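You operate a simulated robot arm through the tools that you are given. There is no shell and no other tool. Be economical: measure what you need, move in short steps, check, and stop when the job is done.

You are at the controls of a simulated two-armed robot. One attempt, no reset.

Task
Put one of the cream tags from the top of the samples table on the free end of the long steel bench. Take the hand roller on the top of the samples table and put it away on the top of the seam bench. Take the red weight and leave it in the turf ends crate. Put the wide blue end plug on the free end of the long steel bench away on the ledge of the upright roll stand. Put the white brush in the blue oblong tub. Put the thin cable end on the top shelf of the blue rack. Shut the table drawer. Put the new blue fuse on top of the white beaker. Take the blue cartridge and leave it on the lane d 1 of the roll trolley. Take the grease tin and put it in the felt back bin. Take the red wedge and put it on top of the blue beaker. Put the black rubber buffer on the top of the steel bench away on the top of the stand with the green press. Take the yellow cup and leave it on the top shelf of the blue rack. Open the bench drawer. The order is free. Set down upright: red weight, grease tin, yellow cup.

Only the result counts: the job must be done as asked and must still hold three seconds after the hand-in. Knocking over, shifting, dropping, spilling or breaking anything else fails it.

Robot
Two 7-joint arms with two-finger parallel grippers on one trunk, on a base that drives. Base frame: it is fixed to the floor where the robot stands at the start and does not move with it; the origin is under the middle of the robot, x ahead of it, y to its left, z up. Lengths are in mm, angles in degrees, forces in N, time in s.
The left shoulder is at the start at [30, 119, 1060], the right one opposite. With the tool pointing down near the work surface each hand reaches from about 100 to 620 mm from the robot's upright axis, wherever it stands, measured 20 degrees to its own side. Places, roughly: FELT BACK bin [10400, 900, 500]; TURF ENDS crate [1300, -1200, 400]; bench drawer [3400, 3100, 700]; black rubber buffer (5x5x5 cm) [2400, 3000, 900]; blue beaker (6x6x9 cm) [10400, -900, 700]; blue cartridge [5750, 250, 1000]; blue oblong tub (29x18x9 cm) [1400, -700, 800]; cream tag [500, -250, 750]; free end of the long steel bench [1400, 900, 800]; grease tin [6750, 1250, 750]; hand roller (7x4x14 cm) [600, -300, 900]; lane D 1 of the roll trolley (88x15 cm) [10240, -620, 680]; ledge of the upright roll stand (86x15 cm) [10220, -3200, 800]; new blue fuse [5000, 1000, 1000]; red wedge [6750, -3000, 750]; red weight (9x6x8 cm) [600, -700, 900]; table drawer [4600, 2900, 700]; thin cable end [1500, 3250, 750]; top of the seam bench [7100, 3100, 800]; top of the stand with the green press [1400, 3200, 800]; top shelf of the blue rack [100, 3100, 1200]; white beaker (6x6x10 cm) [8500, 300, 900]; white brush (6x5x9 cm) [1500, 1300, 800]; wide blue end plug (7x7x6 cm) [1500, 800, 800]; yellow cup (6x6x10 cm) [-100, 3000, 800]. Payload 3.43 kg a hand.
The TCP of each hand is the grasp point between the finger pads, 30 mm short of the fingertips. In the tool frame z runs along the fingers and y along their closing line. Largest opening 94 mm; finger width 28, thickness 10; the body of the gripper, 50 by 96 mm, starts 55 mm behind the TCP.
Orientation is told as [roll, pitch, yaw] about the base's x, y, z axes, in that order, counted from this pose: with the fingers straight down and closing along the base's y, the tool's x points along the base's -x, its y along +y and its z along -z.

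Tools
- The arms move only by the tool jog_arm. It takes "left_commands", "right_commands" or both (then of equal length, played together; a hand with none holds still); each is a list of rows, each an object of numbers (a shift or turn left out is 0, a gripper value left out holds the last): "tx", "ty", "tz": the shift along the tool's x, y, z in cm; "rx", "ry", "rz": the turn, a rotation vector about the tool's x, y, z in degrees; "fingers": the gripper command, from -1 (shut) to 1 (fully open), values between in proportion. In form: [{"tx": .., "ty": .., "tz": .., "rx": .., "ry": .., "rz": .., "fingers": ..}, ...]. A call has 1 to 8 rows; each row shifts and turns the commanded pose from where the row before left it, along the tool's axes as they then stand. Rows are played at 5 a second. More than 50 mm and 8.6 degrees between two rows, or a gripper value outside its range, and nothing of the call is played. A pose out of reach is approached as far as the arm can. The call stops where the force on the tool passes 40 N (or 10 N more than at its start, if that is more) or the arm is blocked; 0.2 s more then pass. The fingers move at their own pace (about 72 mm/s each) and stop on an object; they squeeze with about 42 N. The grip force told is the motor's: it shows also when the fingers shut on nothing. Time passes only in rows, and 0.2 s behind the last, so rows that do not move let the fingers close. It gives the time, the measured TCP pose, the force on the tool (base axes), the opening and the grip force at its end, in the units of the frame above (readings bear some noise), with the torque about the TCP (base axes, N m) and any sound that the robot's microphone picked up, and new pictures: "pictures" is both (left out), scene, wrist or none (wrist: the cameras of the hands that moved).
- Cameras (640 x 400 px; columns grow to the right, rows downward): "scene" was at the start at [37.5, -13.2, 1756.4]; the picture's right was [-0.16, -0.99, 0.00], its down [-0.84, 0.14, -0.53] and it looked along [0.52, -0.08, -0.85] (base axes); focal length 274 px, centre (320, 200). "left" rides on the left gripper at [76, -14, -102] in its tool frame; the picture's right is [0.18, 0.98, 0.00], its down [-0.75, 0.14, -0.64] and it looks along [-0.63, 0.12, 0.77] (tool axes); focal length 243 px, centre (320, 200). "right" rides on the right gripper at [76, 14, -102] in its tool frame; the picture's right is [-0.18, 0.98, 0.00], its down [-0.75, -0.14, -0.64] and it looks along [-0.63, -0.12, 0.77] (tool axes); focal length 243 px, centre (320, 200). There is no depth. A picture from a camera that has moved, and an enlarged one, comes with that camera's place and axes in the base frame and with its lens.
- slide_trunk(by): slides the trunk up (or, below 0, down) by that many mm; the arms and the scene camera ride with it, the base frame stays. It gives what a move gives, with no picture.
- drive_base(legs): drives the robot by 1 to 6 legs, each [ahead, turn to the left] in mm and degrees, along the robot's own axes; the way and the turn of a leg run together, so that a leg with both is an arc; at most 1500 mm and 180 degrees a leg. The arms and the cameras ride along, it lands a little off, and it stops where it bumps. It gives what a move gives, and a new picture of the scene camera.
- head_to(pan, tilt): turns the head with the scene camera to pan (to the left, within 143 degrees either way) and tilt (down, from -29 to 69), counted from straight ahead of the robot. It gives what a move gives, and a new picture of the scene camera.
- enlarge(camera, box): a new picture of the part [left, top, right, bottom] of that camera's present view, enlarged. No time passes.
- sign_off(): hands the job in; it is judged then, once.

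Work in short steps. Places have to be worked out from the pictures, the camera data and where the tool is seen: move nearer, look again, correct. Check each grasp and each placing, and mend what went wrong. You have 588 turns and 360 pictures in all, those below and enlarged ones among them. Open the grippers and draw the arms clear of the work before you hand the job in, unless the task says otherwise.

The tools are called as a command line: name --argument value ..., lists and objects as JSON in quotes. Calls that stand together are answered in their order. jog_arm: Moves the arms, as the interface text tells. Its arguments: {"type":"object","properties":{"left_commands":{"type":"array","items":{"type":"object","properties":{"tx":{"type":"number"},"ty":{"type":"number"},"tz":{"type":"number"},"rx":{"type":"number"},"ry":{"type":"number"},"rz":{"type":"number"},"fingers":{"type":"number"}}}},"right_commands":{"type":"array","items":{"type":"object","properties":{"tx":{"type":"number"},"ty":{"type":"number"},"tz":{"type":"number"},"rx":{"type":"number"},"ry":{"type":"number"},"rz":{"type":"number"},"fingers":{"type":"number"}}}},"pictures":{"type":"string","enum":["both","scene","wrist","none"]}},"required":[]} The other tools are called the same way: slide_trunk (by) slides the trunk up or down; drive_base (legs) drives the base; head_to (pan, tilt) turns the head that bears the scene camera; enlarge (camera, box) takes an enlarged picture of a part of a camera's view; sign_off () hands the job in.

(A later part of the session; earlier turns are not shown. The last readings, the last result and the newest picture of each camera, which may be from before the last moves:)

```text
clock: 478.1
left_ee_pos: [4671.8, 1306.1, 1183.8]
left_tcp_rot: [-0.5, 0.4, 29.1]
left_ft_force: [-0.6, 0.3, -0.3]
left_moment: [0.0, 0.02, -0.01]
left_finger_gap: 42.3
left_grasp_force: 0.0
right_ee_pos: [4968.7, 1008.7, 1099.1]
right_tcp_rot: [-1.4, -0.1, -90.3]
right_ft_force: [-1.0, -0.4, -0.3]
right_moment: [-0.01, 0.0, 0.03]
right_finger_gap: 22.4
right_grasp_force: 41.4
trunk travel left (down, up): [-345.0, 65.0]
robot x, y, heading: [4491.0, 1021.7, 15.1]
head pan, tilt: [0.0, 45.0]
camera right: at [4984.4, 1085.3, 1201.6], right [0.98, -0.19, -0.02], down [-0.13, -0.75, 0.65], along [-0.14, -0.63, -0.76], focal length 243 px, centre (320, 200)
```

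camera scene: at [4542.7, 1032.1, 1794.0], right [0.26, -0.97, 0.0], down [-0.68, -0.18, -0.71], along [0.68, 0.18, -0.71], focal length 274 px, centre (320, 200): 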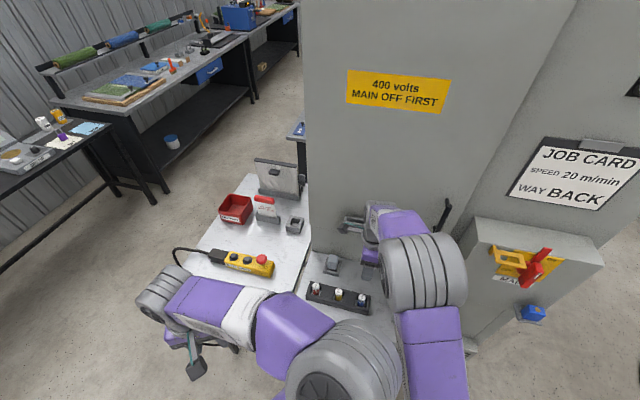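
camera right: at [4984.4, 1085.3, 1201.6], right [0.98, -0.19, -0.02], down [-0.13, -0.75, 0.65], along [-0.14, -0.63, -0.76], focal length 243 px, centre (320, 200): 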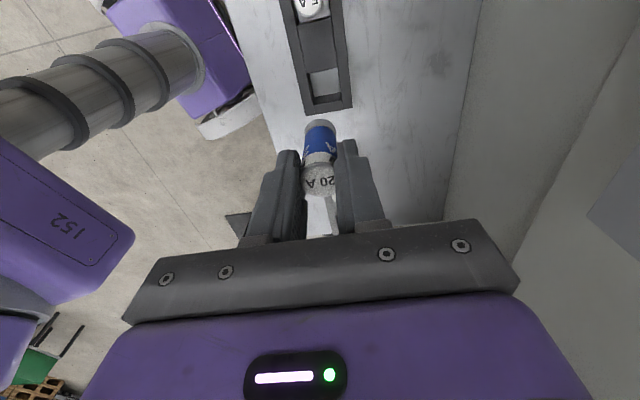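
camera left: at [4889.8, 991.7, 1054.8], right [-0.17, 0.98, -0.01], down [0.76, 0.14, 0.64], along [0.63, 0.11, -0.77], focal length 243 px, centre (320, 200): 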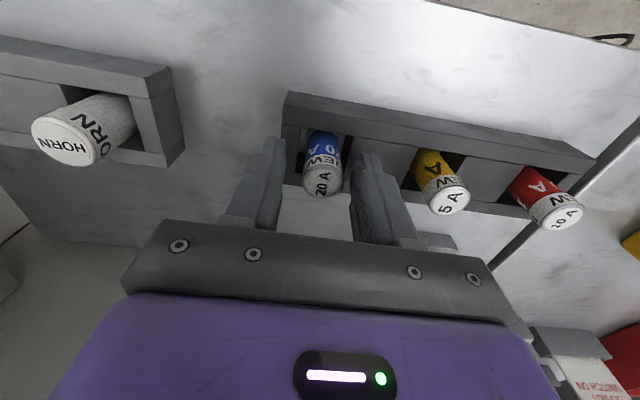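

Fuse extracted. I back away from the cabinet and swing the left hand out wide to fix its elbow.

drive_base --legs '[[-350, 0]]'

jog_arm --left_commands '[{"ty": 4.5, "rz": -7}, {"ty": 4.5, "rz": -7}, {"ty": 4.5}, {"ty": 4.5}, {"ty": 4.5}, {"ty": 4.5}]' --pictures "scene"

```text
clock: 480.4
left_ee_pos: [4328.4, 1215.4, 1184.3]
left_tcp_rot: [-0.5, 0.3, 29.1]
left_ft_force: [-0.7, -0.1, -0.7]
left_moment: [0.01, -0.02, 0.0]
left_finger_gap: 42.2
left_grasp_force: 0.0
right_ee_pos: [4625.6, 917.6, 1099.1]
right_tcp_rot: [-1.4, -0.1, -90.2]
right_ft_force: [0.4, -0.8, -0.8]
right_moment: [0.0, 0.01, -0.02]
right_finger_gap: 22.1
right_grasp_force: 42.1
trunk travel left (down, up): [-345.0, 65.0]
robot x, y, heading: [4152.8, 927.0, 14.9]
head pan, tilt: [0.0, 45.0]
camera scene: at [4198.1, 939.8, 1794.0], right [0.26, -0.97, 0.0], down [-0.68, -0.18, -0.71], along [0.68, 0.18, -0.71], focal length 274 px, centre (320, 200)
```

scene: 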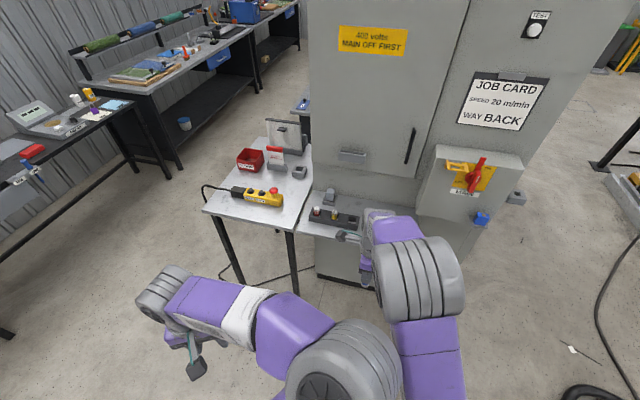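

```text
clock: 481.8
left_ee_pos: [4157.2, 1425.5, 1183.1]
left_tcp_rot: [-0.4, 0.6, 43.2]
left_ft_force: [0.2, 0.1, 0.0]
left_moment: [-0.08, -0.03, 0.02]
left_finger_gap: 42.3
left_grasp_force: 0.1
right_ee_pos: [4626.6, 918.8, 1099.3]
right_tcp_rot: [-1.3, -0.1, -90.3]
right_ft_force: [-0.2, 0.9, -1.7]
right_moment: [0.01, 0.03, -0.01]
right_finger_gap: 22.2
right_grasp_force: 41.6
trunk travel left (down, up): [-345.0, 65.0]
robot x, y, heading: [4147.9, 927.3, 15.0]
head pan, tilt: [0.0, 45.0]
camera scene: at [4196.6, 941.9, 1794.0], right [0.26, -0.97, 0.0], down [-0.68, -0.18, -0.71], along [0.68, 0.18, -0.71], focal length 274 px, centre (320, 200)
```

scene: 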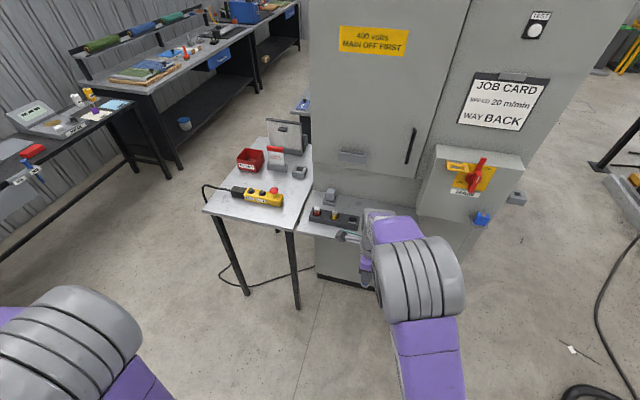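

I square the left wrist and bring the hand back in front on the left side.

jog_arm --left_commands '[{"rz": 7}, {"rz": 7}, {"rz": 7}, {"rz": 7}, {"tx": -4.5}, {"tx": -4.5}, {"tx": -4.5}, {"tx": -4.5}]' --pictures "none"

jog_arm --left_commands '[{"tx": -3, "ty": -4}, {"tx": -3, "ty": -4}, {"ty": -4.5}, {"ty": -4.5}, {"ty": -4.5}, {"ty": -4.5}]' --pictures "scene"

```text
clock: 483.6
left_ee_pos: [4318.7, 1414.7, 1203.2]
left_tcp_rot: [-0.4, 0.3, 15.2]
left_ft_force: [1.3, -0.6, 0.4]
left_moment: [0.01, 0.02, 0.05]
left_finger_gap: 42.3
left_grasp_force: 0.1
left hand out of reach, approached as far as the arm can: row 5, 6, 7, 8
right_ee_pos: [4627.6, 916.7, 1098.3]
right_tcp_rot: [-1.4, -0.2, -90.2]
right_ft_force: [-0.3, -0.2, 0.0]
right_moment: [0.02, 0.04, 0.0]
right_finger_gap: 22.6
right_grasp_force: 42.4
trunk travel left (down, up): [-345.0, 65.0]
robot x, y, heading: [4147.3, 928.4, 15.0]
head pan, tilt: [0.0, 45.0]
```

```text
clock: 485.0
left_ee_pos: [4443.0, 1182.0, 1209.8]
left_tcp_rot: [-1.8, 0.2, 16.6]
left_ft_force: [0.0, -0.4, -0.3]
left_moment: [0.04, -0.02, 0.0]
left_finger_gap: 42.2
left_grasp_force: 0.0
right_ee_pos: [4629.5, 909.4, 1103.8]
right_tcp_rot: [-1.0, 1.0, -91.5]
right_ft_force: [-0.2, 0.0, -0.6]
right_moment: [0.03, -0.04, 0.0]
right_finger_gap: 22.3
right_grasp_force: 42.5
trunk travel left (down, up): [-345.0, 65.0]
robot x, y, heading: [4150.8, 930.0, 15.1]
head pan, tilt: [0.0, 45.0]
camera scene: at [4198.2, 937.4, 1794.0], right [0.26, -0.97, 0.0], down [-0.68, -0.18, -0.71], along [0.68, 0.18, -0.71], focal length 274 px, centre (320, 200)
```

scene: 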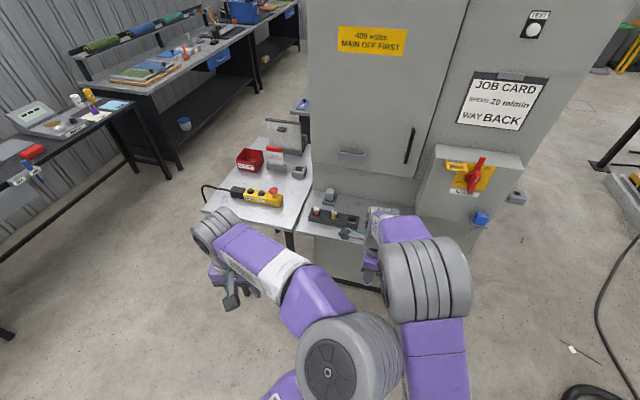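

The elbow still swings inward. I try a different route: out left, lower, and forward again.

jog_arm --left_commands '[{"ty": 4.5}, {"ty": 4.5}, {"ty": 4.5}, {"ty": 4.5, "tx": 2}, {"ty": 4.5, "tx": 2}, {"tx": 4.5, "ty": 2}, {"tx": 4.5}, {"tx": 4.5}]' --pictures "none"

head_to --pan 35 --tilt 60

```text
clock: 486.8
left_ee_pos: [4207.2, 1366.8, 1206.0]
left_tcp_rot: [-0.6, 0.4, 15.1]
left_ft_force: [0.1, 0.4, -0.6]
left_moment: [0.03, -0.02, 0.02]
left_finger_gap: 42.3
left_grasp_force: 0.2
right_ee_pos: [4625.7, 915.4, 1099.5]
right_tcp_rot: [-1.3, 0.0, -90.3]
right_ft_force: [0.6, 0.5, -1.0]
right_moment: [0.01, -0.01, -0.03]
right_finger_gap: 22.4
right_grasp_force: 42.0
trunk travel left (down, up): [-345.0, 65.0]
robot x, y, heading: [4150.5, 927.0, 15.0]
head pan, tilt: [0.0, 45.0]
```

```text
clock: 487.8
left_ee_pos: [4207.6, 1366.4, 1205.9]
left_tcp_rot: [-0.5, 0.3, 15.2]
left_ft_force: [1.1, 0.3, 0.6]
left_moment: [-0.01, -0.01, -0.01]
left_finger_gap: 42.1
left_grasp_force: 0.1
right_ee_pos: [4627.2, 917.5, 1098.3]
right_tcp_rot: [-1.4, -0.1, -90.3]
right_ft_force: [-0.1, 1.0, -0.5]
right_moment: [-0.03, -0.01, -0.01]
right_finger_gap: 22.7
right_grasp_force: 41.9
trunk travel left (down, up): [-345.0, 65.0]
robot x, y, heading: [4149.1, 927.4, 15.1]
head pan, tilt: [35.0, 60.0]
camera scene: at [4162.7, 969.8, 1774.6], right [0.77, -0.64, 0.0], down [-0.56, -0.66, -0.5], along [0.32, 0.38, -0.87], focal length 274 px, centre (320, 200)
```

scene: 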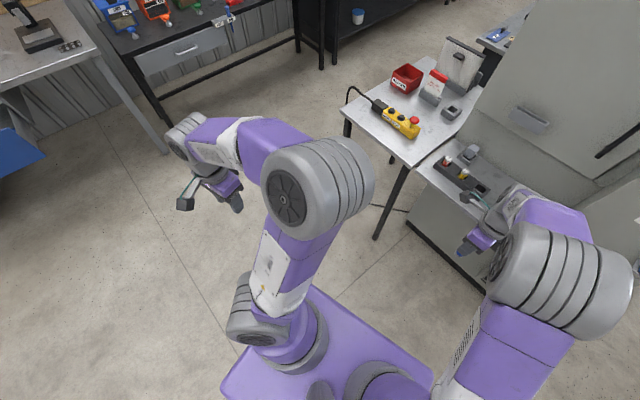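

I move the right hand aside, then extend the left arm almost straight ahead and across to let the elbow fall outward.

jog_arm --right_commands '[{"tx": -4.5, "ty": -1.3}, {"tx": -4.5, "ty": -1.3}, {"tx": -4.5, "ty": -1.3}, {"tx": -4.5, "ty": -1.3}]' --left_commands '[{"tx": -4.5}, {"tx": -4.5}, {"tx": -4.5}, {"tx": -4.5}]' --pictures "none"

jog_arm --left_commands '[{"tx": -4, "ty": -3}, {"tx": -4, "ty": -3}, {"tx": -4, "ty": -3}, {"tx": -4, "ty": -3}, {"tx": -4, "ty": -3}, {"tx": -4, "ty": -3}, {"tx": -4, "ty": -3}, {"tx": -4, "ty": -3}]' --pictures "scene"

```text
clock: 488.8
left_ee_pos: [4364.7, 1397.8, 1218.0]
left_tcp_rot: [-0.2, 0.2, 15.1]
left_ft_force: [0.3, -1.1, 0.0]
left_moment: [0.02, -0.01, -0.01]
left_finger_gap: 42.3
left_grasp_force: 0.0
left hand out of reach, approached as far as the arm can: row 4
right_ee_pos: [4570.7, 735.1, 1097.1]
right_tcp_rot: [-1.5, 0.2, -90.4]
right_ft_force: [0.3, -1.1, 0.3]
right_moment: [0.02, 0.01, 0.04]
right_finger_gap: 22.2
right_grasp_force: 42.8
trunk travel left (down, up): [-345.0, 65.0]
robot x, y, heading: [4150.0, 931.3, 14.9]
head pan, tilt: [35.0, 60.0]
```

```text
clock: 490.6
left_ee_pos: [4546.8, 1269.6, 1281.8]
left_tcp_rot: [-0.6, 0.3, 15.2]
left_ft_force: [0.5, 0.0, 0.2]
left_moment: [0.01, -0.01, -0.01]
left_finger_gap: 42.3
left_grasp_force: 0.1
left hand out of reach, approached as far as the arm can: row 1, 2, 3, 4, 5, 6, 7, 8
right_ee_pos: [4569.0, 738.8, 1098.2]
right_tcp_rot: [-1.4, -0.1, -90.4]
right_ft_force: [-0.9, 0.1, -0.6]
right_moment: [-0.02, -0.01, 0.0]
right_finger_gap: 22.3
right_grasp_force: 41.8
trunk travel left (down, up): [-345.0, 65.0]
robot x, y, heading: [4151.0, 930.4, 15.1]
head pan, tilt: [35.0, 60.0]
camera scene: at [4162.8, 969.6, 1774.5], right [0.77, -0.64, 0.0], down [-0.56, -0.66, -0.5], along [0.32, 0.38, -0.87], focal length 274 px, centre (320, 200)
```

scene: 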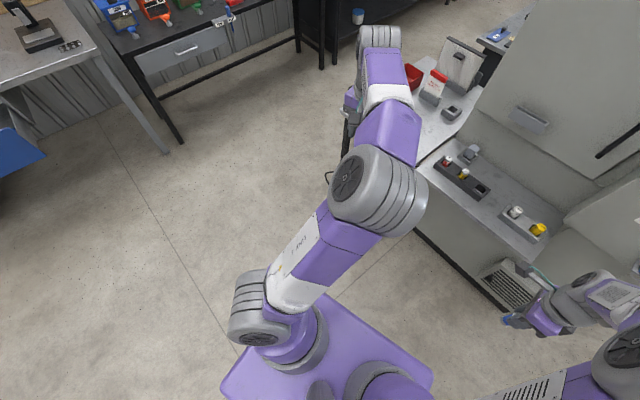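

The arm is stretched. Now I sweep it to the right.

jog_arm --left_commands '[{"ty": -4.5}, {"ty": -4.5}, {"ty": -4.5}, {"ty": -4.5}, {"ty": -4.5}, {"ty": -4.5}]' --pictures "scene"

```text
clock: 492.0
left_ee_pos: [4615.4, 1005.2, 1275.1]
left_tcp_rot: [-0.4, 0.3, 15.2]
left_ft_force: [-0.3, -0.3, -0.4]
left_moment: [0.02, 0.0, 0.0]
left_finger_gap: 42.3
left_grasp_force: 0.2
right_ee_pos: [4570.3, 735.8, 1097.8]
right_tcp_rot: [-1.5, -0.1, -90.4]
right_ft_force: [-0.2, 0.5, -0.8]
right_moment: [0.05, 0.01, -0.02]
right_finger_gap: 22.4
right_grasp_force: 42.0
trunk travel left (down, up): [-345.0, 65.0]
robot x, y, heading: [4147.4, 929.5, 15.1]
head pan, tilt: [35.0, 60.0]
camera scene: at [4162.9, 967.9, 1774.6], right [0.77, -0.64, 0.0], down [-0.56, -0.66, -0.5], along [0.32, 0.38, -0.87], focal length 274 px, centre (320, 200)
```

scene: 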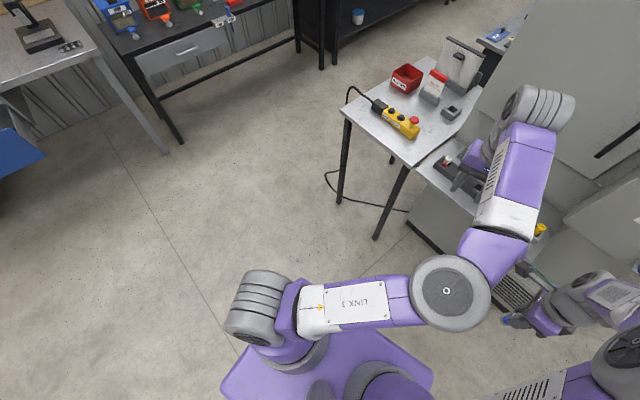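

I leave the elbow as is, park the left hand at the left side, and go look along the aisle to the east.

jog_arm --left_commands '[{"ty": 4.5}, {"ty": 4.5}, {"ty": 4.5, "tx": 1}, {"ty": 4, "tx": 3}, {"ty": 4, "tx": 3}, {"ty": 3, "tx": 4}, {"tx": 4.5}, {"tx": 4.5}]' --pictures "none"

drive_base --legs '[[-150, 0], [0, 65], [1150, 0], [0, -80]]'

head_to --pan 0 --tilt 15

```text
clock: 493.8
left_ee_pos: [4357.7, 1193.5, 1277.7]
left_tcp_rot: [-0.4, 0.2, 15.1]
left_ft_force: [0.0, 0.0, 0.7]
left_moment: [-0.01, -0.04, 0.02]
left_finger_gap: 42.4
left_grasp_force: 0.0
right_ee_pos: [4568.6, 737.7, 1098.0]
right_tcp_rot: [-1.3, 0.0, -90.3]
right_ft_force: [-0.1, 0.6, -0.7]
right_moment: [0.0, -0.01, 0.0]
right_finger_gap: 22.4
right_grasp_force: 42.2
trunk travel left (down, up): [-345.0, 65.0]
robot x, y, heading: [4150.7, 927.6, 15.0]
head pan, tilt: [35.0, 60.0]
```

```text
clock: 506.9
left_ee_pos: [4478.1, 2203.0, 1277.2]
left_tcp_rot: [-0.5, 0.2, -0.7]
left_ft_force: [0.8, 0.1, 0.5]
left_moment: [0.03, 0.0, -0.01]
left_finger_gap: 42.4
left_grasp_force: 0.2
right_ee_pos: [4556.0, 1706.5, 1097.5]
right_tcp_rot: [-1.4, -0.1, -106.3]
right_ft_force: [0.1, -0.4, -0.1]
right_moment: [-0.01, 0.0, 0.02]
right_finger_gap: 22.6
right_grasp_force: 41.7
trunk travel left (down, up): [-345.0, 65.0]
robot x, y, heading: [4203.4, 2004.6, -0.9]
head pan, tilt: [35.0, 60.0]
camera scene: at [4229.3, 2041.5, 1774.5], right [0.56, -0.83, 0.0], down [-0.72, -0.48, -0.5], along [0.41, 0.28, -0.87], focal length 274 px, centre (320, 200)
```

scene: 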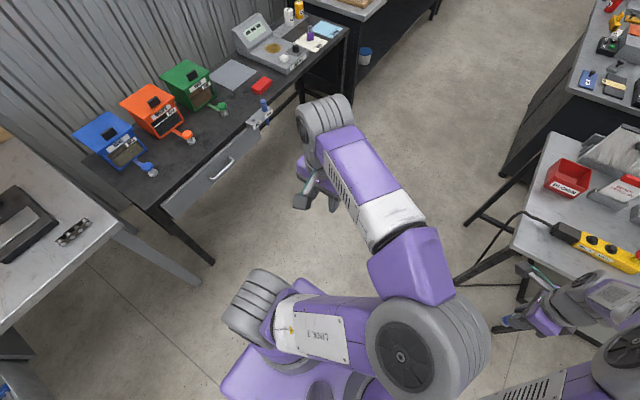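

```text
clock: 508.0
left_ee_pos: [4478.4, 2202.5, 1277.9]
left_tcp_rot: [-0.5, 0.3, -0.8]
left_ft_force: [0.1, 0.6, -0.4]
left_moment: [0.04, 0.01, 0.05]
left_finger_gap: 42.3
left_grasp_force: 0.1
right_ee_pos: [4556.5, 1707.0, 1098.1]
right_tcp_rot: [-1.4, -0.1, -106.2]
right_ft_force: [-0.1, -0.8, -0.3]
right_moment: [-0.02, 0.01, 0.0]
right_finger_gap: 22.6
right_grasp_force: 41.9
trunk travel left (down, up): [-345.0, 65.0]
robot x, y, heading: [4206.0, 2005.1, -1.3]
head pan, tilt: [0.0, 15.0]
camera scene: at [4267.6, 2002.8, 1840.7], right [-0.02, -1.0, 0.0], down [-0.26, 0.0, -0.97], along [0.97, -0.02, -0.26], focal length 274 px, centre (320, 200)
```

scene: 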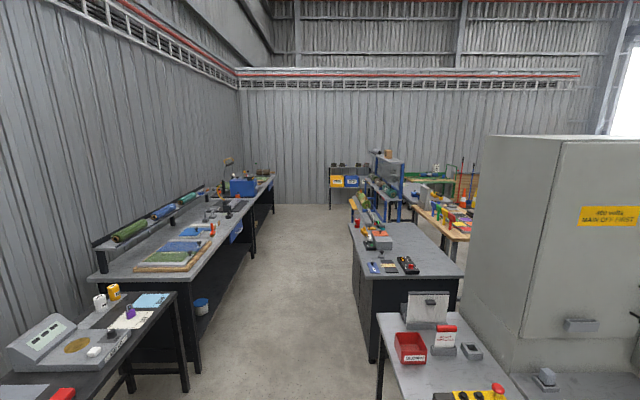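

The aisle is clear. I drive east to about x 6300 and look right.

drive_base --legs '[[1450, 2], [800, 0]]'

head_to --pan -60 --tilt 30

head_to --pan -15 --tilt 20

```text
clock: 519.1
left_ee_pos: [6717.8, 2305.9, 1277.9]
left_tcp_rot: [-0.6, 0.3, 3.9]
left_ft_force: [-0.5, -0.2, 0.1]
left_moment: [0.02, 0.01, -0.01]
left_finger_gap: 42.3
left_grasp_force: 0.1
right_ee_pos: [6835.8, 1817.9, 1096.9]
right_tcp_rot: [-1.5, -0.2, -101.7]
right_ft_force: [0.4, -0.6, -0.8]
right_moment: [0.04, 0.01, 0.01]
right_finger_gap: 22.1
right_grasp_force: 41.6
trunk travel left (down, up): [-345.0, 65.0]
robot x, y, heading: [6458.9, 2089.3, 3.9]
head pan, tilt: [0.0, 15.0]
camera scene: at [6523.1, 2089.4, 1840.8], right [0.06, -1.0, 0.0], down [-0.26, -0.02, -0.97], along [0.96, 0.06, -0.26], focal length 274 px, centre (320, 200)
```

scene: 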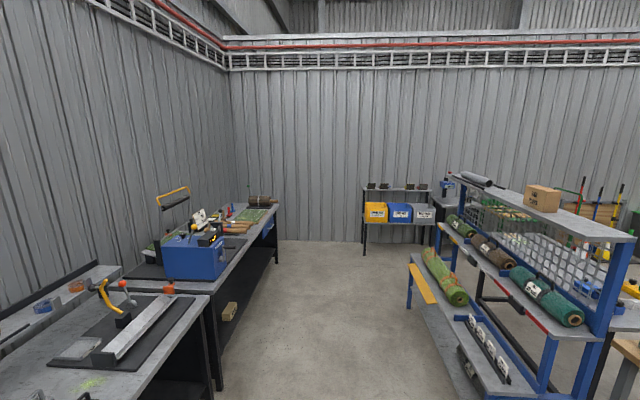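

```text
clock: 520.5
left_ee_pos: [6718.3, 2305.4, 1277.7]
left_tcp_rot: [-0.5, 0.3, 3.8]
left_ft_force: [-0.3, 0.8, 0.5]
left_moment: [0.01, 0.0, 0.01]
left_finger_gap: 42.4
left_grasp_force: 0.1
right_ee_pos: [6835.2, 1817.8, 1096.6]
right_tcp_rot: [-1.4, -0.1, -101.6]
right_ft_force: [-0.8, 0.0, -0.9]
right_moment: [0.0, 0.03, 0.02]
right_finger_gap: 21.9
right_grasp_force: 41.4
trunk travel left (down, up): [-345.0, 65.0]
robot x, y, heading: [6458.3, 2090.3, 3.5]
head pan, tilt: [-60.0, 30.0]
camera scene: at [6479.8, 2008.2, 1816.6], right [-0.83, -0.55, 0.0], down [-0.28, 0.42, -0.87], along [0.48, -0.72, -0.5], focal length 274 px, centre (320, 200)
```

scene: 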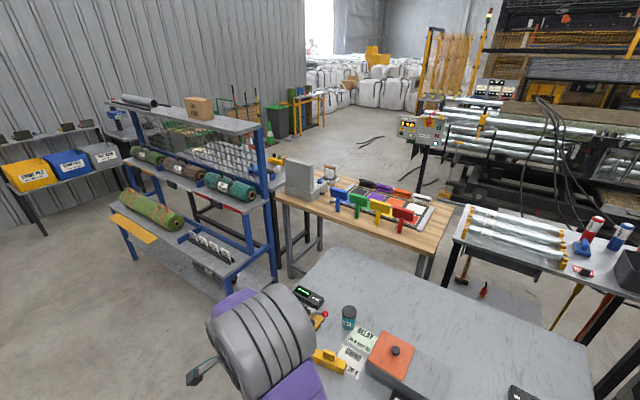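

```text
clock: 521.6
left_ee_pos: [6716.7, 2306.1, 1277.7]
left_tcp_rot: [-0.5, 0.3, 3.9]
left_ft_force: [0.0, 0.4, 0.0]
left_moment: [0.01, 0.01, 0.02]
left_finger_gap: 42.3
left_grasp_force: 0.1
right_ee_pos: [6835.0, 1817.6, 1096.7]
right_tcp_rot: [-1.4, -0.2, -101.7]
right_ft_force: [-0.2, -0.6, -0.9]
right_moment: [0.01, 0.02, 0.03]
right_finger_gap: 22.2
right_grasp_force: 41.5
trunk travel left (down, up): [-345.0, 65.0]
robot x, y, heading: [6459.1, 2090.6, 3.4]
head pan, tilt: [-15.0, 20.0]
camera scene: at [6521.0, 2065.0, 1832.7], right [-0.2, -0.98, 0.0], down [-0.34, 0.07, -0.94], along [0.92, -0.19, -0.34], focal length 274 px, centre (320, 200)
```

scene: 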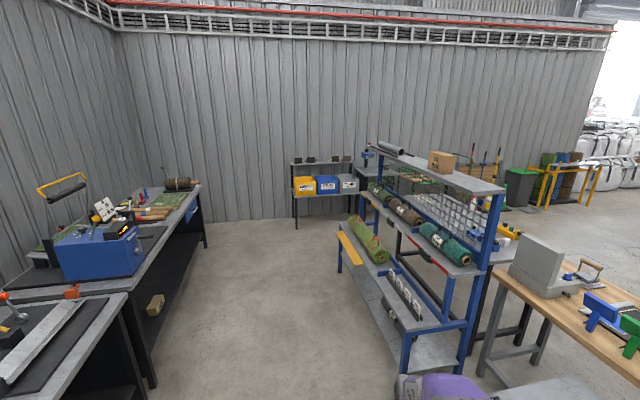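

I can see the grease tin on the near steel table at about [6773,1372] and the caulk cartridges further off. I turn to face this table and take the tin with the left hand.

drive_base --legs '[[0, -48], [290, 0], [0, -45]]'

head_to --pan 10 --tilt 50

```text
clock: 525.6
left_ee_pos: [6978.7, 1856.7, 1276.8]
left_tcp_rot: [-0.4, 0.4, -45.4]
left_ft_force: [0.2, 0.3, 0.0]
left_moment: [0.0, 0.01, 0.02]
left_finger_gap: 42.4
left_grasp_force: 0.1
right_ee_pos: [6687.4, 1448.3, 1095.4]
right_tcp_rot: [-1.5, -0.1, -150.8]
right_ft_force: [-0.4, -0.1, -0.8]
right_moment: [0.01, 0.05, 0.0]
right_finger_gap: 22.1
right_grasp_force: 41.7
trunk travel left (down, up): [-345.0, 65.0]
robot x, y, heading: [6647.9, 1911.2, -45.6]
head pan, tilt: [-15.0, 20.0]
stopped in leg 2: the robot was blocked; the commanded pose is now the measured one
camera scene: at [6671.7, 1846.4, 1832.4], right [-0.87, -0.49, 0.0], down [-0.17, 0.3, -0.94], along [0.46, -0.82, -0.35], focal length 274 px, centre (320, 200)
```

scene: 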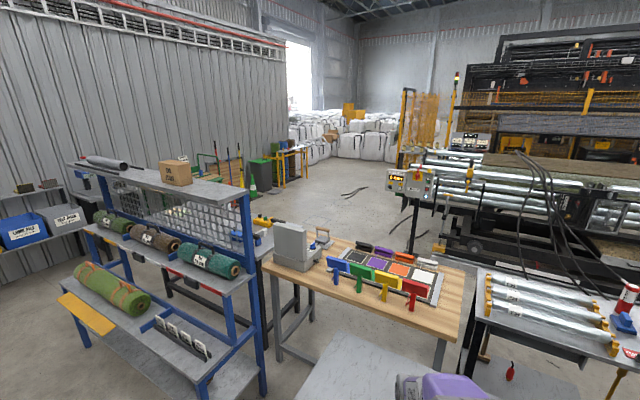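

```text
clock: 526.6
left_ee_pos: [6976.4, 1858.2, 1277.4]
left_tcp_rot: [-0.3, 0.4, -45.3]
left_ft_force: [-0.4, -0.5, -0.1]
left_moment: [0.06, 0.01, 0.0]
left_finger_gap: 42.3
left_grasp_force: 0.0
right_ee_pos: [6683.9, 1450.5, 1097.2]
right_tcp_rot: [-1.4, -0.1, -150.9]
right_ft_force: [-0.1, -0.1, -1.4]
right_moment: [0.02, 0.01, -0.02]
right_finger_gap: 22.3
right_grasp_force: 42.6
trunk travel left (down, up): [-345.0, 65.0]
robot x, y, heading: [6645.0, 1909.2, -45.4]
head pan, tilt: [10.0, 50.0]
camera scene: at [6685.1, 1885.1, 1787.1], right [-0.58, -0.81, 0.0], down [-0.62, 0.45, -0.64], along [0.52, -0.37, -0.77], focal length 274 px, centre (320, 200)
```

scene: 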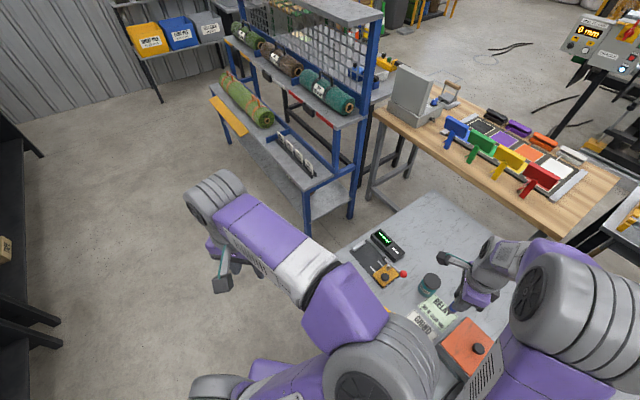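

The base touched the table edge; the left arm's reach is poor here. I deliver the fuse first: back off and drive east past the rack.

drive_base --legs '[[-250, 0], [0, 47], [1500, 0], [1400, 0]]'

head_to --pan -70 --tilt 25

head_to --pan -110 --tilt 25

```text
clock: 544.0
left_ee_pos: [9601.2, 2330.2, 1277.5]
left_tcp_rot: [-0.4, 0.3, 1.1]
left_ft_force: [-0.5, 0.2, 0.2]
left_moment: [0.02, 0.01, 0.02]
left_finger_gap: 42.5
left_grasp_force: 0.0
right_ee_pos: [9696.1, 1836.4, 1098.3]
right_tcp_rot: [-1.4, -0.1, -104.3]
right_ft_force: [-0.3, 0.4, -0.7]
right_moment: [-0.01, -0.06, -0.01]
right_finger_gap: 22.4
right_grasp_force: 42.1
trunk travel left (down, up): [-345.0, 65.0]
robot x, y, heading: [9332.3, 2125.5, 1.1]
head pan, tilt: [10.0, 50.0]
camera scene: at [9379.0, 2135.9, 1787.1], right [0.19, -0.98, 0.0], down [-0.75, -0.15, -0.64], along [0.63, 0.12, -0.77], focal length 274 px, centre (320, 200)
```

scene: 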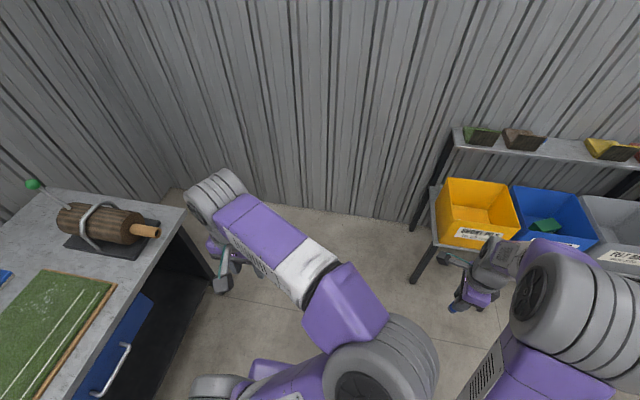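

```text
clock: 545.6
left_ee_pos: [9601.4, 2330.1, 1277.2]
left_tcp_rot: [-0.4, 0.3, 1.2]
left_ft_force: [-0.1, 0.6, -0.2]
left_moment: [0.02, 0.01, 0.03]
left_finger_gap: 42.3
left_grasp_force: 0.1
right_ee_pos: [9696.6, 1836.4, 1096.6]
right_tcp_rot: [-1.4, -0.1, -104.3]
right_ft_force: [0.4, 0.8, -0.2]
right_moment: [0.02, 0.01, -0.01]
right_finger_gap: 22.6
right_grasp_force: 42.3
trunk travel left (down, up): [-345.0, 65.0]
robot x, y, heading: [9333.4, 2126.3, 1.0]
head pan, tilt: [-70.0, 25.0]
camera scene: at [9336.6, 2035.2, 1824.6], right [-0.93, -0.36, 0.0], down [-0.15, 0.39, -0.91], along [0.33, -0.85, -0.42], focal length 274 px, centre (320, 200)
```

scene: 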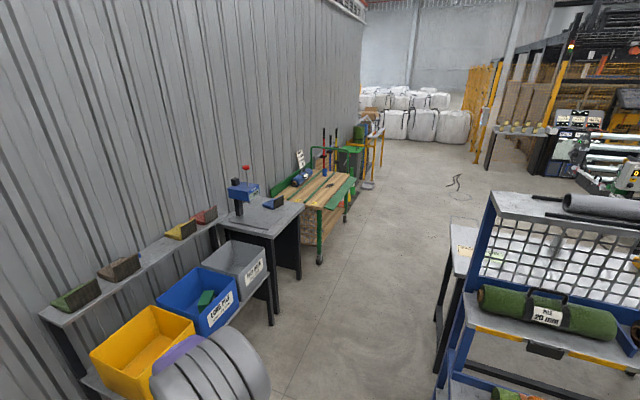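

```text
clock: 546.6
left_ee_pos: [9600.1, 2329.9, 1276.8]
left_tcp_rot: [-0.4, 0.3, 1.3]
left_ft_force: [0.3, 1.0, -0.8]
left_moment: [0.01, -0.02, 0.03]
left_finger_gap: 42.5
left_grasp_force: 0.1
right_ee_pos: [9696.7, 1837.3, 1097.0]
right_tcp_rot: [-1.4, 0.0, -104.3]
right_ft_force: [-0.8, 1.3, -0.8]
right_moment: [0.02, -0.01, -0.02]
right_finger_gap: 22.4
right_grasp_force: 41.9
trunk travel left (down, up): [-345.0, 65.0]
robot x, y, heading: [9333.0, 2127.4, 1.3]
head pan, tilt: [-110.0, 25.0]
camera scene: at [9273.6, 2033.9, 1824.6], right [-0.95, 0.32, 0.0], down [0.14, 0.4, -0.91], along [-0.29, -0.86, -0.42], focal length 274 px, centre (320, 200)
```

scene: 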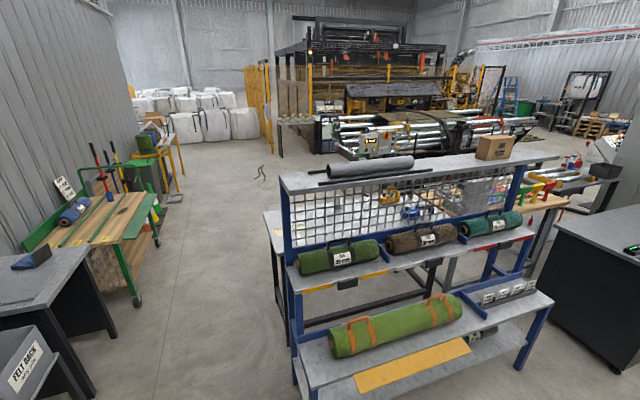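

The corridor to the south is clear. I drive down to about [9520,100] and look at the table behind the rack.

drive_base --legs '[[150, 0], [0, -91], [1400, 0], [600, 0]]'

head_to --pan -85 --tilt 35

head_to --pan 40 --tilt 35

```text
clock: 561.4
left_ee_pos: [9754.0, -137.5, 1277.7]
left_tcp_rot: [-0.4, 0.4, -87.7]
left_ft_force: [-0.3, -0.1, -0.8]
left_moment: [0.01, 0.01, -0.03]
left_finger_gap: 42.5
left_grasp_force: 0.0
right_ee_pos: [9262.5, -242.0, 1098.0]
right_tcp_rot: [-1.5, -0.2, 166.7]
right_ft_force: [0.8, -0.5, -0.4]
right_moment: [-0.03, 0.01, 0.02]
right_finger_gap: 22.4
right_grasp_force: 42.1
trunk travel left (down, up): [-345.0, 65.0]
robot x, y, heading: [9542.4, 127.5, -88.1]
head pan, tilt: [-110.0, 25.0]
camera scene: at [9453.3, 181.6, 1824.6], right [0.31, 0.95, 0.0], down [0.4, -0.13, -0.91], along [-0.86, 0.28, -0.42], focal length 274 px, centre (320, 200)
```

scene: 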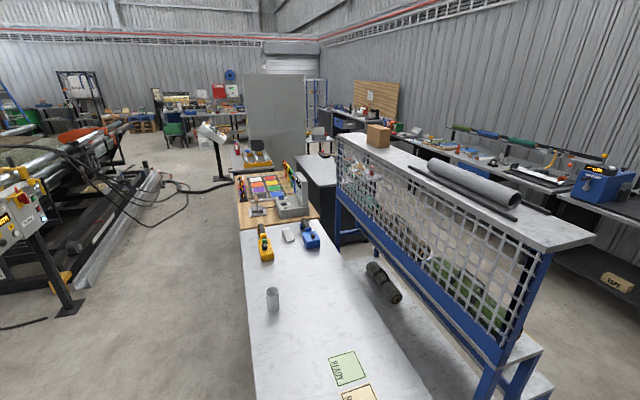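

```text
clock: 562.3
left_ee_pos: [9753.2, -137.9, 1278.3]
left_tcp_rot: [-0.4, 0.2, -87.8]
left_ft_force: [0.5, 0.0, 0.1]
left_moment: [0.01, -0.03, 0.01]
left_finger_gap: 42.2
left_grasp_force: 0.1
right_ee_pos: [9262.6, -242.4, 1096.6]
right_tcp_rot: [-1.4, -0.1, 166.7]
right_ft_force: [-0.9, -0.2, -0.4]
right_moment: [0.0, 0.01, -0.03]
right_finger_gap: 22.5
right_grasp_force: 42.2
trunk travel left (down, up): [-345.0, 65.0]
robot x, y, heading: [9537.7, 124.5, -87.9]
head pan, tilt: [-85.0, 35.0]
camera scene: at [9453.6, 142.9, 1808.9], right [-0.12, 0.99, 0.0], down [0.57, 0.07, -0.82], along [-0.81, -0.1, -0.57], focal length 274 px, centre (320, 200)
```

scene: 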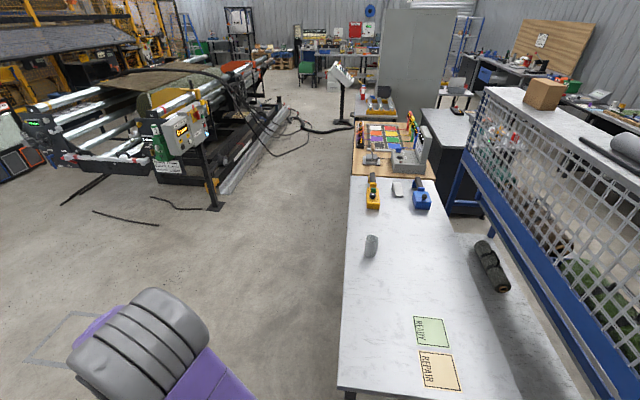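

```text
clock: 564.4
left_ee_pos: [9753.1, -136.9, 1278.0]
left_tcp_rot: [-0.4, 0.3, -87.7]
left_ft_force: [0.2, 0.8, 0.1]
left_moment: [0.0, -0.05, -0.01]
left_finger_gap: 42.4
left_grasp_force: 0.1
right_ee_pos: [9262.6, -242.0, 1097.6]
right_tcp_rot: [-1.4, 0.0, 166.7]
right_ft_force: [-0.3, -0.6, -0.3]
right_moment: [-0.01, 0.01, -0.02]
right_finger_gap: 22.4
right_grasp_force: 41.8
trunk travel left (down, up): [-345.0, 65.0]
robot x, y, heading: [9542.6, 128.0, -87.7]
head pan, tilt: [40.0, 35.0]
camera scene: at [9600.0, 88.1, 1808.8], right [-0.74, -0.67, 0.0], down [-0.38, 0.43, -0.82], along [0.55, -0.61, -0.57], focal length 274 px, centre (320, 200)
```

scene: 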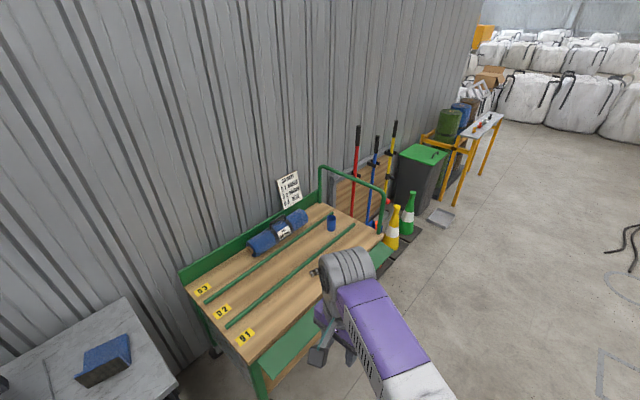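

The white beaker stands near [8480,264] at the table's south edge. I drive to approach it from the south.

drive_base --legs '[[420, 0], [0, -92], [1180, 0], [0, -90]]'

head_to --pan -10 --tilt 50

```text
clock: 580.2
left_ee_pos: [8170.9, -84.4, 1276.7]
left_tcp_rot: [-0.4, 0.3, 92.6]
left_ft_force: [0.8, -0.6, -0.4]
left_moment: [-0.01, 0.0, -0.01]
left_finger_gap: 42.2
left_grasp_force: 0.1
right_ee_pos: [8661.5, 24.2, 1096.5]
right_tcp_rot: [-1.5, -0.2, -12.9]
right_ft_force: [0.4, 0.6, -0.8]
right_moment: [0.01, 0.02, 0.0]
right_finger_gap: 22.5
right_grasp_force: 41.7
trunk travel left (down, up): [-345.0, 65.0]
robot x, y, heading: [8387.5, -344.6, 92.7]
head pan, tilt: [40.0, 35.0]
camera scene: at [8325.2, -313.3, 1808.8], right [0.74, 0.68, 0.0], down [0.39, -0.42, -0.82], along [-0.55, 0.6, -0.57], focal length 274 px, centre (320, 200)
```

scene: 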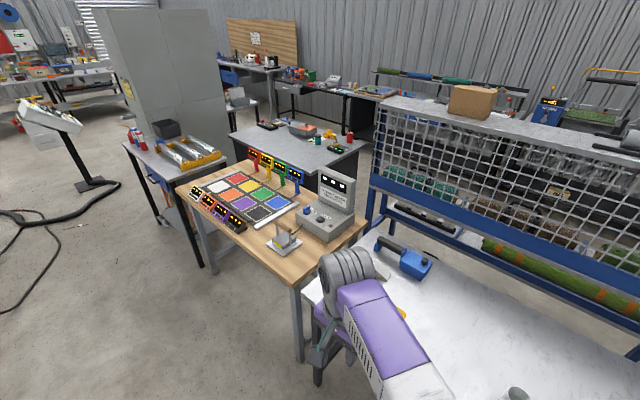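

```text
clock: 581.4
left_ee_pos: [8170.6, -83.4, 1277.7]
left_tcp_rot: [-0.3, 0.3, 92.7]
left_ft_force: [-0.1, -0.4, 0.6]
left_moment: [-0.04, 0.03, 0.0]
left_finger_gap: 42.3
left_grasp_force: 0.1
right_ee_pos: [8660.7, 22.9, 1098.6]
right_tcp_rot: [-1.4, -0.1, -12.9]
right_ft_force: [-0.4, 0.4, -1.0]
right_moment: [0.02, 0.01, 0.0]
right_finger_gap: 22.4
right_grasp_force: 41.7
trunk travel left (down, up): [-345.0, 65.0]
robot x, y, heading: [8383.9, -345.4, 92.3]
head pan, tilt: [-10.0, 50.0]
camera scene: at [8394.5, -301.9, 1787.1], right [0.99, -0.13, 0.0], down [-0.1, -0.76, -0.64], along [0.08, 0.64, -0.77], focal length 274 px, centre (320, 200)
```

scene: 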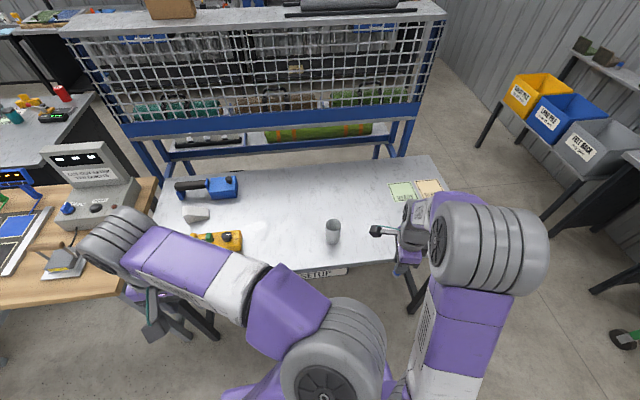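

I enlarge the beaker.

enlarge --camera "scene" --box '[280, 190, 400, 265]'

```text
5.33 times, centred on (340, 228) of scene
camera zoom: at [8394.5, -301.9, 1787.1], right [0.99, -0.13, 0.0], down [-0.1, -0.76, -0.64], along [0.08, 0.64, -0.77], focal length 1464 px, centre (213, 53)
```

zoom: 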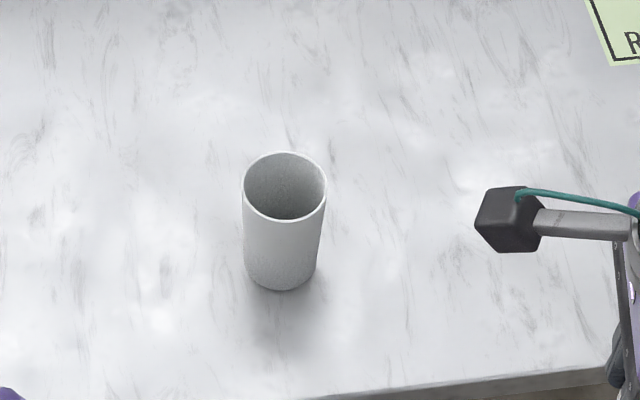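

The beaker is open-topped (rim Ø≈60 mm) while the fuse is about 88 mm long, so I'll lay the fuse across the rim. I turn the right hand so the fuse becomes almost horizontal, pointing left.

jog_arm --right_commands '[{"tz": -4, "rz": -6.5}, {"tz": -4, "rz": -6.5}, {"ry": 8.5}, {"ry": 8.5}, {"ry": 8.5}, {"ry": 8.5}, {"ry": 8.5}]' --pictures "both"

```text
clock: 583.0
left_ee_pos: [8171.8, -83.4, 1277.7]
left_tcp_rot: [-0.4, 0.4, 92.6]
left_ft_force: [0.5, -0.8, 0.1]
left_moment: [0.0, 0.04, -0.01]
left_finger_gap: 42.3
left_grasp_force: 0.1
right_ee_pos: [8661.3, 25.7, 1176.6]
right_tcp_rot: [-1.6, 42.9, -1.1]
right_ft_force: [0.2, 0.7, -0.7]
right_moment: [-0.01, 0.0, -0.02]
right_finger_gap: 22.4
right_grasp_force: 42.4
trunk travel left (down, up): [-345.0, 65.0]
robot x, y, heading: [8382.1, -344.9, 92.5]
head pan, tilt: [-10.0, 50.0]
camera scene: at [8395.5, -301.5, 1787.1], right [0.99, -0.13, 0.0], down [-0.1, -0.76, -0.64], along [0.08, 0.64, -0.77], focal length 274 px, centre (320, 200)
camera right: at [8675.6, 43.4, 1303.9], right [0.13, 0.98, -0.15], down [0.99, -0.14, -0.04], along [-0.06, -0.14, -0.99], focal length 243 px, centre (320, 200)
```

scene: 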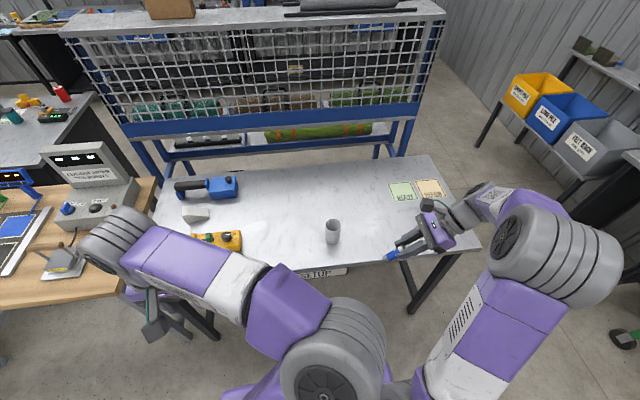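
right: 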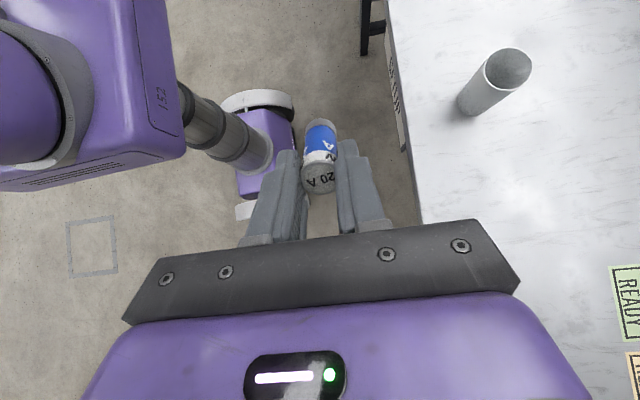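

Going well. Rim centre works out to [8515,268,953]. I finish the tilt to about 85°.

jog_arm --right_commands '[{"ry": 8.5}, {"ry": 8.5}, {"ry": 8.5}, {"ry": 8.5}, {"ry": 7.5}]' --pictures "both"

```text
clock: 584.2
left_ee_pos: [8170.1, -84.1, 1277.2]
left_tcp_rot: [-0.4, 0.3, 92.5]
left_ft_force: [0.0, 0.1, 0.6]
left_moment: [0.05, 0.04, -0.01]
left_finger_gap: 42.3
left_grasp_force: 0.0
right_ee_pos: [8662.5, 26.0, 1175.8]
right_tcp_rot: [-13.3, 84.1, -13.3]
right_ft_force: [-0.8, 0.5, -1.1]
right_moment: [0.0, -0.03, 0.01]
right_finger_gap: 22.4
right_grasp_force: 41.7
trunk travel left (down, up): [-345.0, 65.0]
robot x, y, heading: [8383.4, -346.0, 92.1]
head pan, tilt: [-10.0, 50.0]
camera scene: at [8395.1, -301.6, 1787.1], right [0.99, -0.13, 0.0], down [-0.1, -0.76, -0.64], along [0.08, 0.64, -0.77], focal length 274 px, centre (320, 200)
camera right: at [8755.7, 42.0, 1263.2], right [0.02, 0.98, -0.21], down [0.71, -0.16, -0.68], along [-0.7, -0.14, -0.7], focal length 243 px, centre (320, 200)
```

scene: 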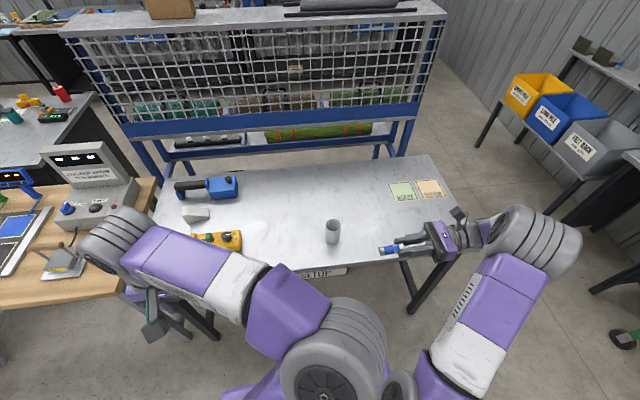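
right: 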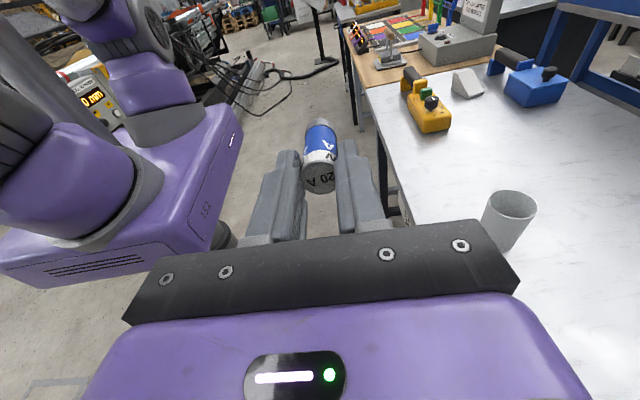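

I measure the fuse length more precisely by enlarging both views.

enlarge --camera "scene" --box '[360, 220, 460, 282]'

enlarge --camera "right" --box '[240, 100, 400, 200]'

```text
6.40 times, centred on (410, 251) of scene
camera zoom: at [8395.1, -301.6, 1787.1], right [0.99, -0.13, 0.0], down [-0.1, -0.76, -0.64], along [0.08, 0.64, -0.77], focal length 1757 px, centre (-256, -126)
```

zoom: 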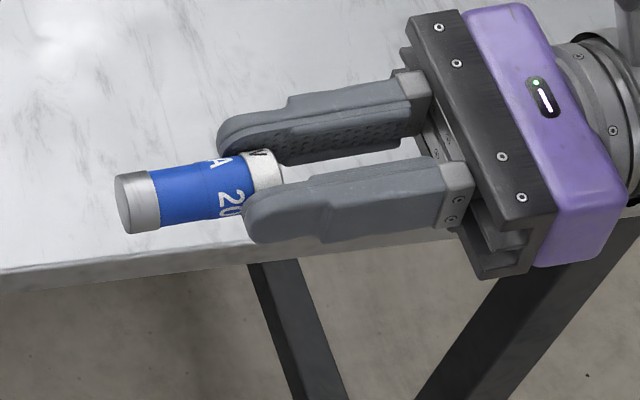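

```text
4.00 times, centred on (320, 150) of right
camera zoom: at [8755.7, 42.0, 1263.2], right [0.02, 0.98, -0.21], down [0.71, -0.16, -0.68], along [-0.7, -0.14, -0.7], focal length 970 px, centre (320, 400)
```

zoom: 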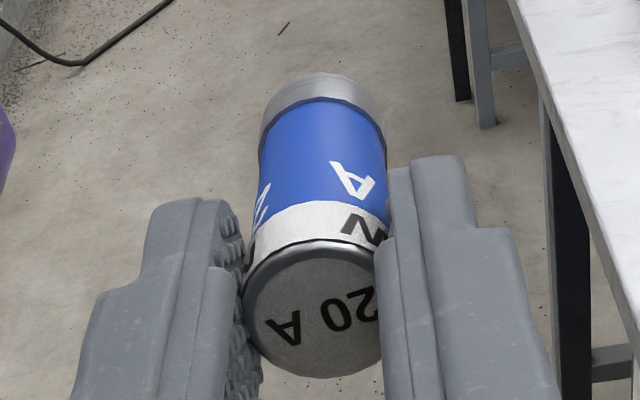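

The fuse is about 60 mm long with its centre some 40 mm ahead of the TCP. I bring it over the beaker, staying high and to the right.

jog_arm --right_commands '[{"ty": 4.7, "tx": -1.2}, {"ty": 4.7, "tx": -1.2}, {"ty": 4.7, "tx": -1.2}, {"ty": 4.7, "tx": -1.2}, {"ty": 4.7, "tx": -1.2}, {"tz": 3, "tx": -2}]' --pictures "both"

```text
clock: 585.6
left_ee_pos: [8170.5, -84.0, 1277.3]
left_tcp_rot: [-0.5, 0.3, 92.6]
left_ft_force: [-0.1, 0.0, 0.4]
left_moment: [0.04, -0.03, -0.02]
left_finger_gap: 42.2
left_grasp_force: 0.1
right_ee_pos: [8634.1, 224.4, 1095.2]
right_tcp_rot: [-13.3, 84.0, -13.1]
right_ft_force: [-0.4, -0.2, -0.7]
right_moment: [0.0, -0.02, 0.01]
right_finger_gap: 22.3
right_grasp_force: 41.7
right hand out of reach, approached as far as the arm can: row 5
trunk travel left (down, up): [-345.0, 65.0]
robot x, y, heading: [8386.2, -344.9, 92.5]
head pan, tilt: [-10.0, 50.0]
camera scene: at [8394.1, -301.6, 1787.1], right [0.99, -0.13, 0.0], down [-0.1, -0.76, -0.64], along [0.08, 0.64, -0.77], focal length 274 px, centre (320, 200)
camera right: at [8727.1, 241.3, 1181.3], right [0.02, 0.98, -0.21], down [0.71, -0.16, -0.68], along [-0.7, -0.14, -0.7], focal length 243 px, centre (320, 200)
```

scene: 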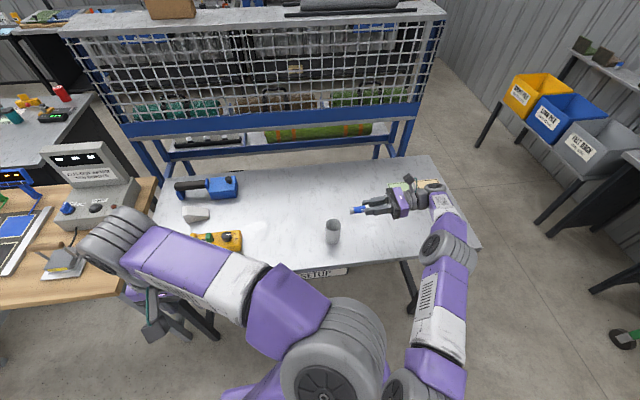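
right: 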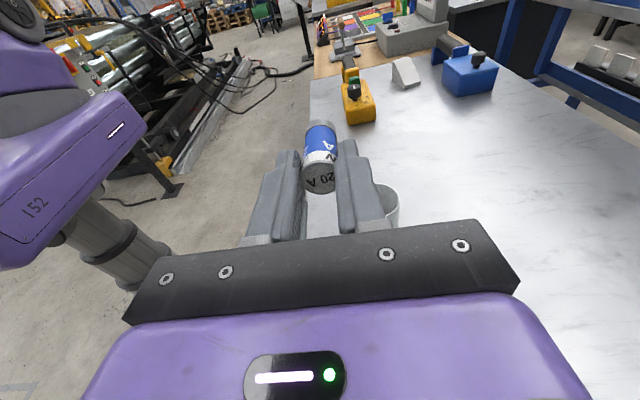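

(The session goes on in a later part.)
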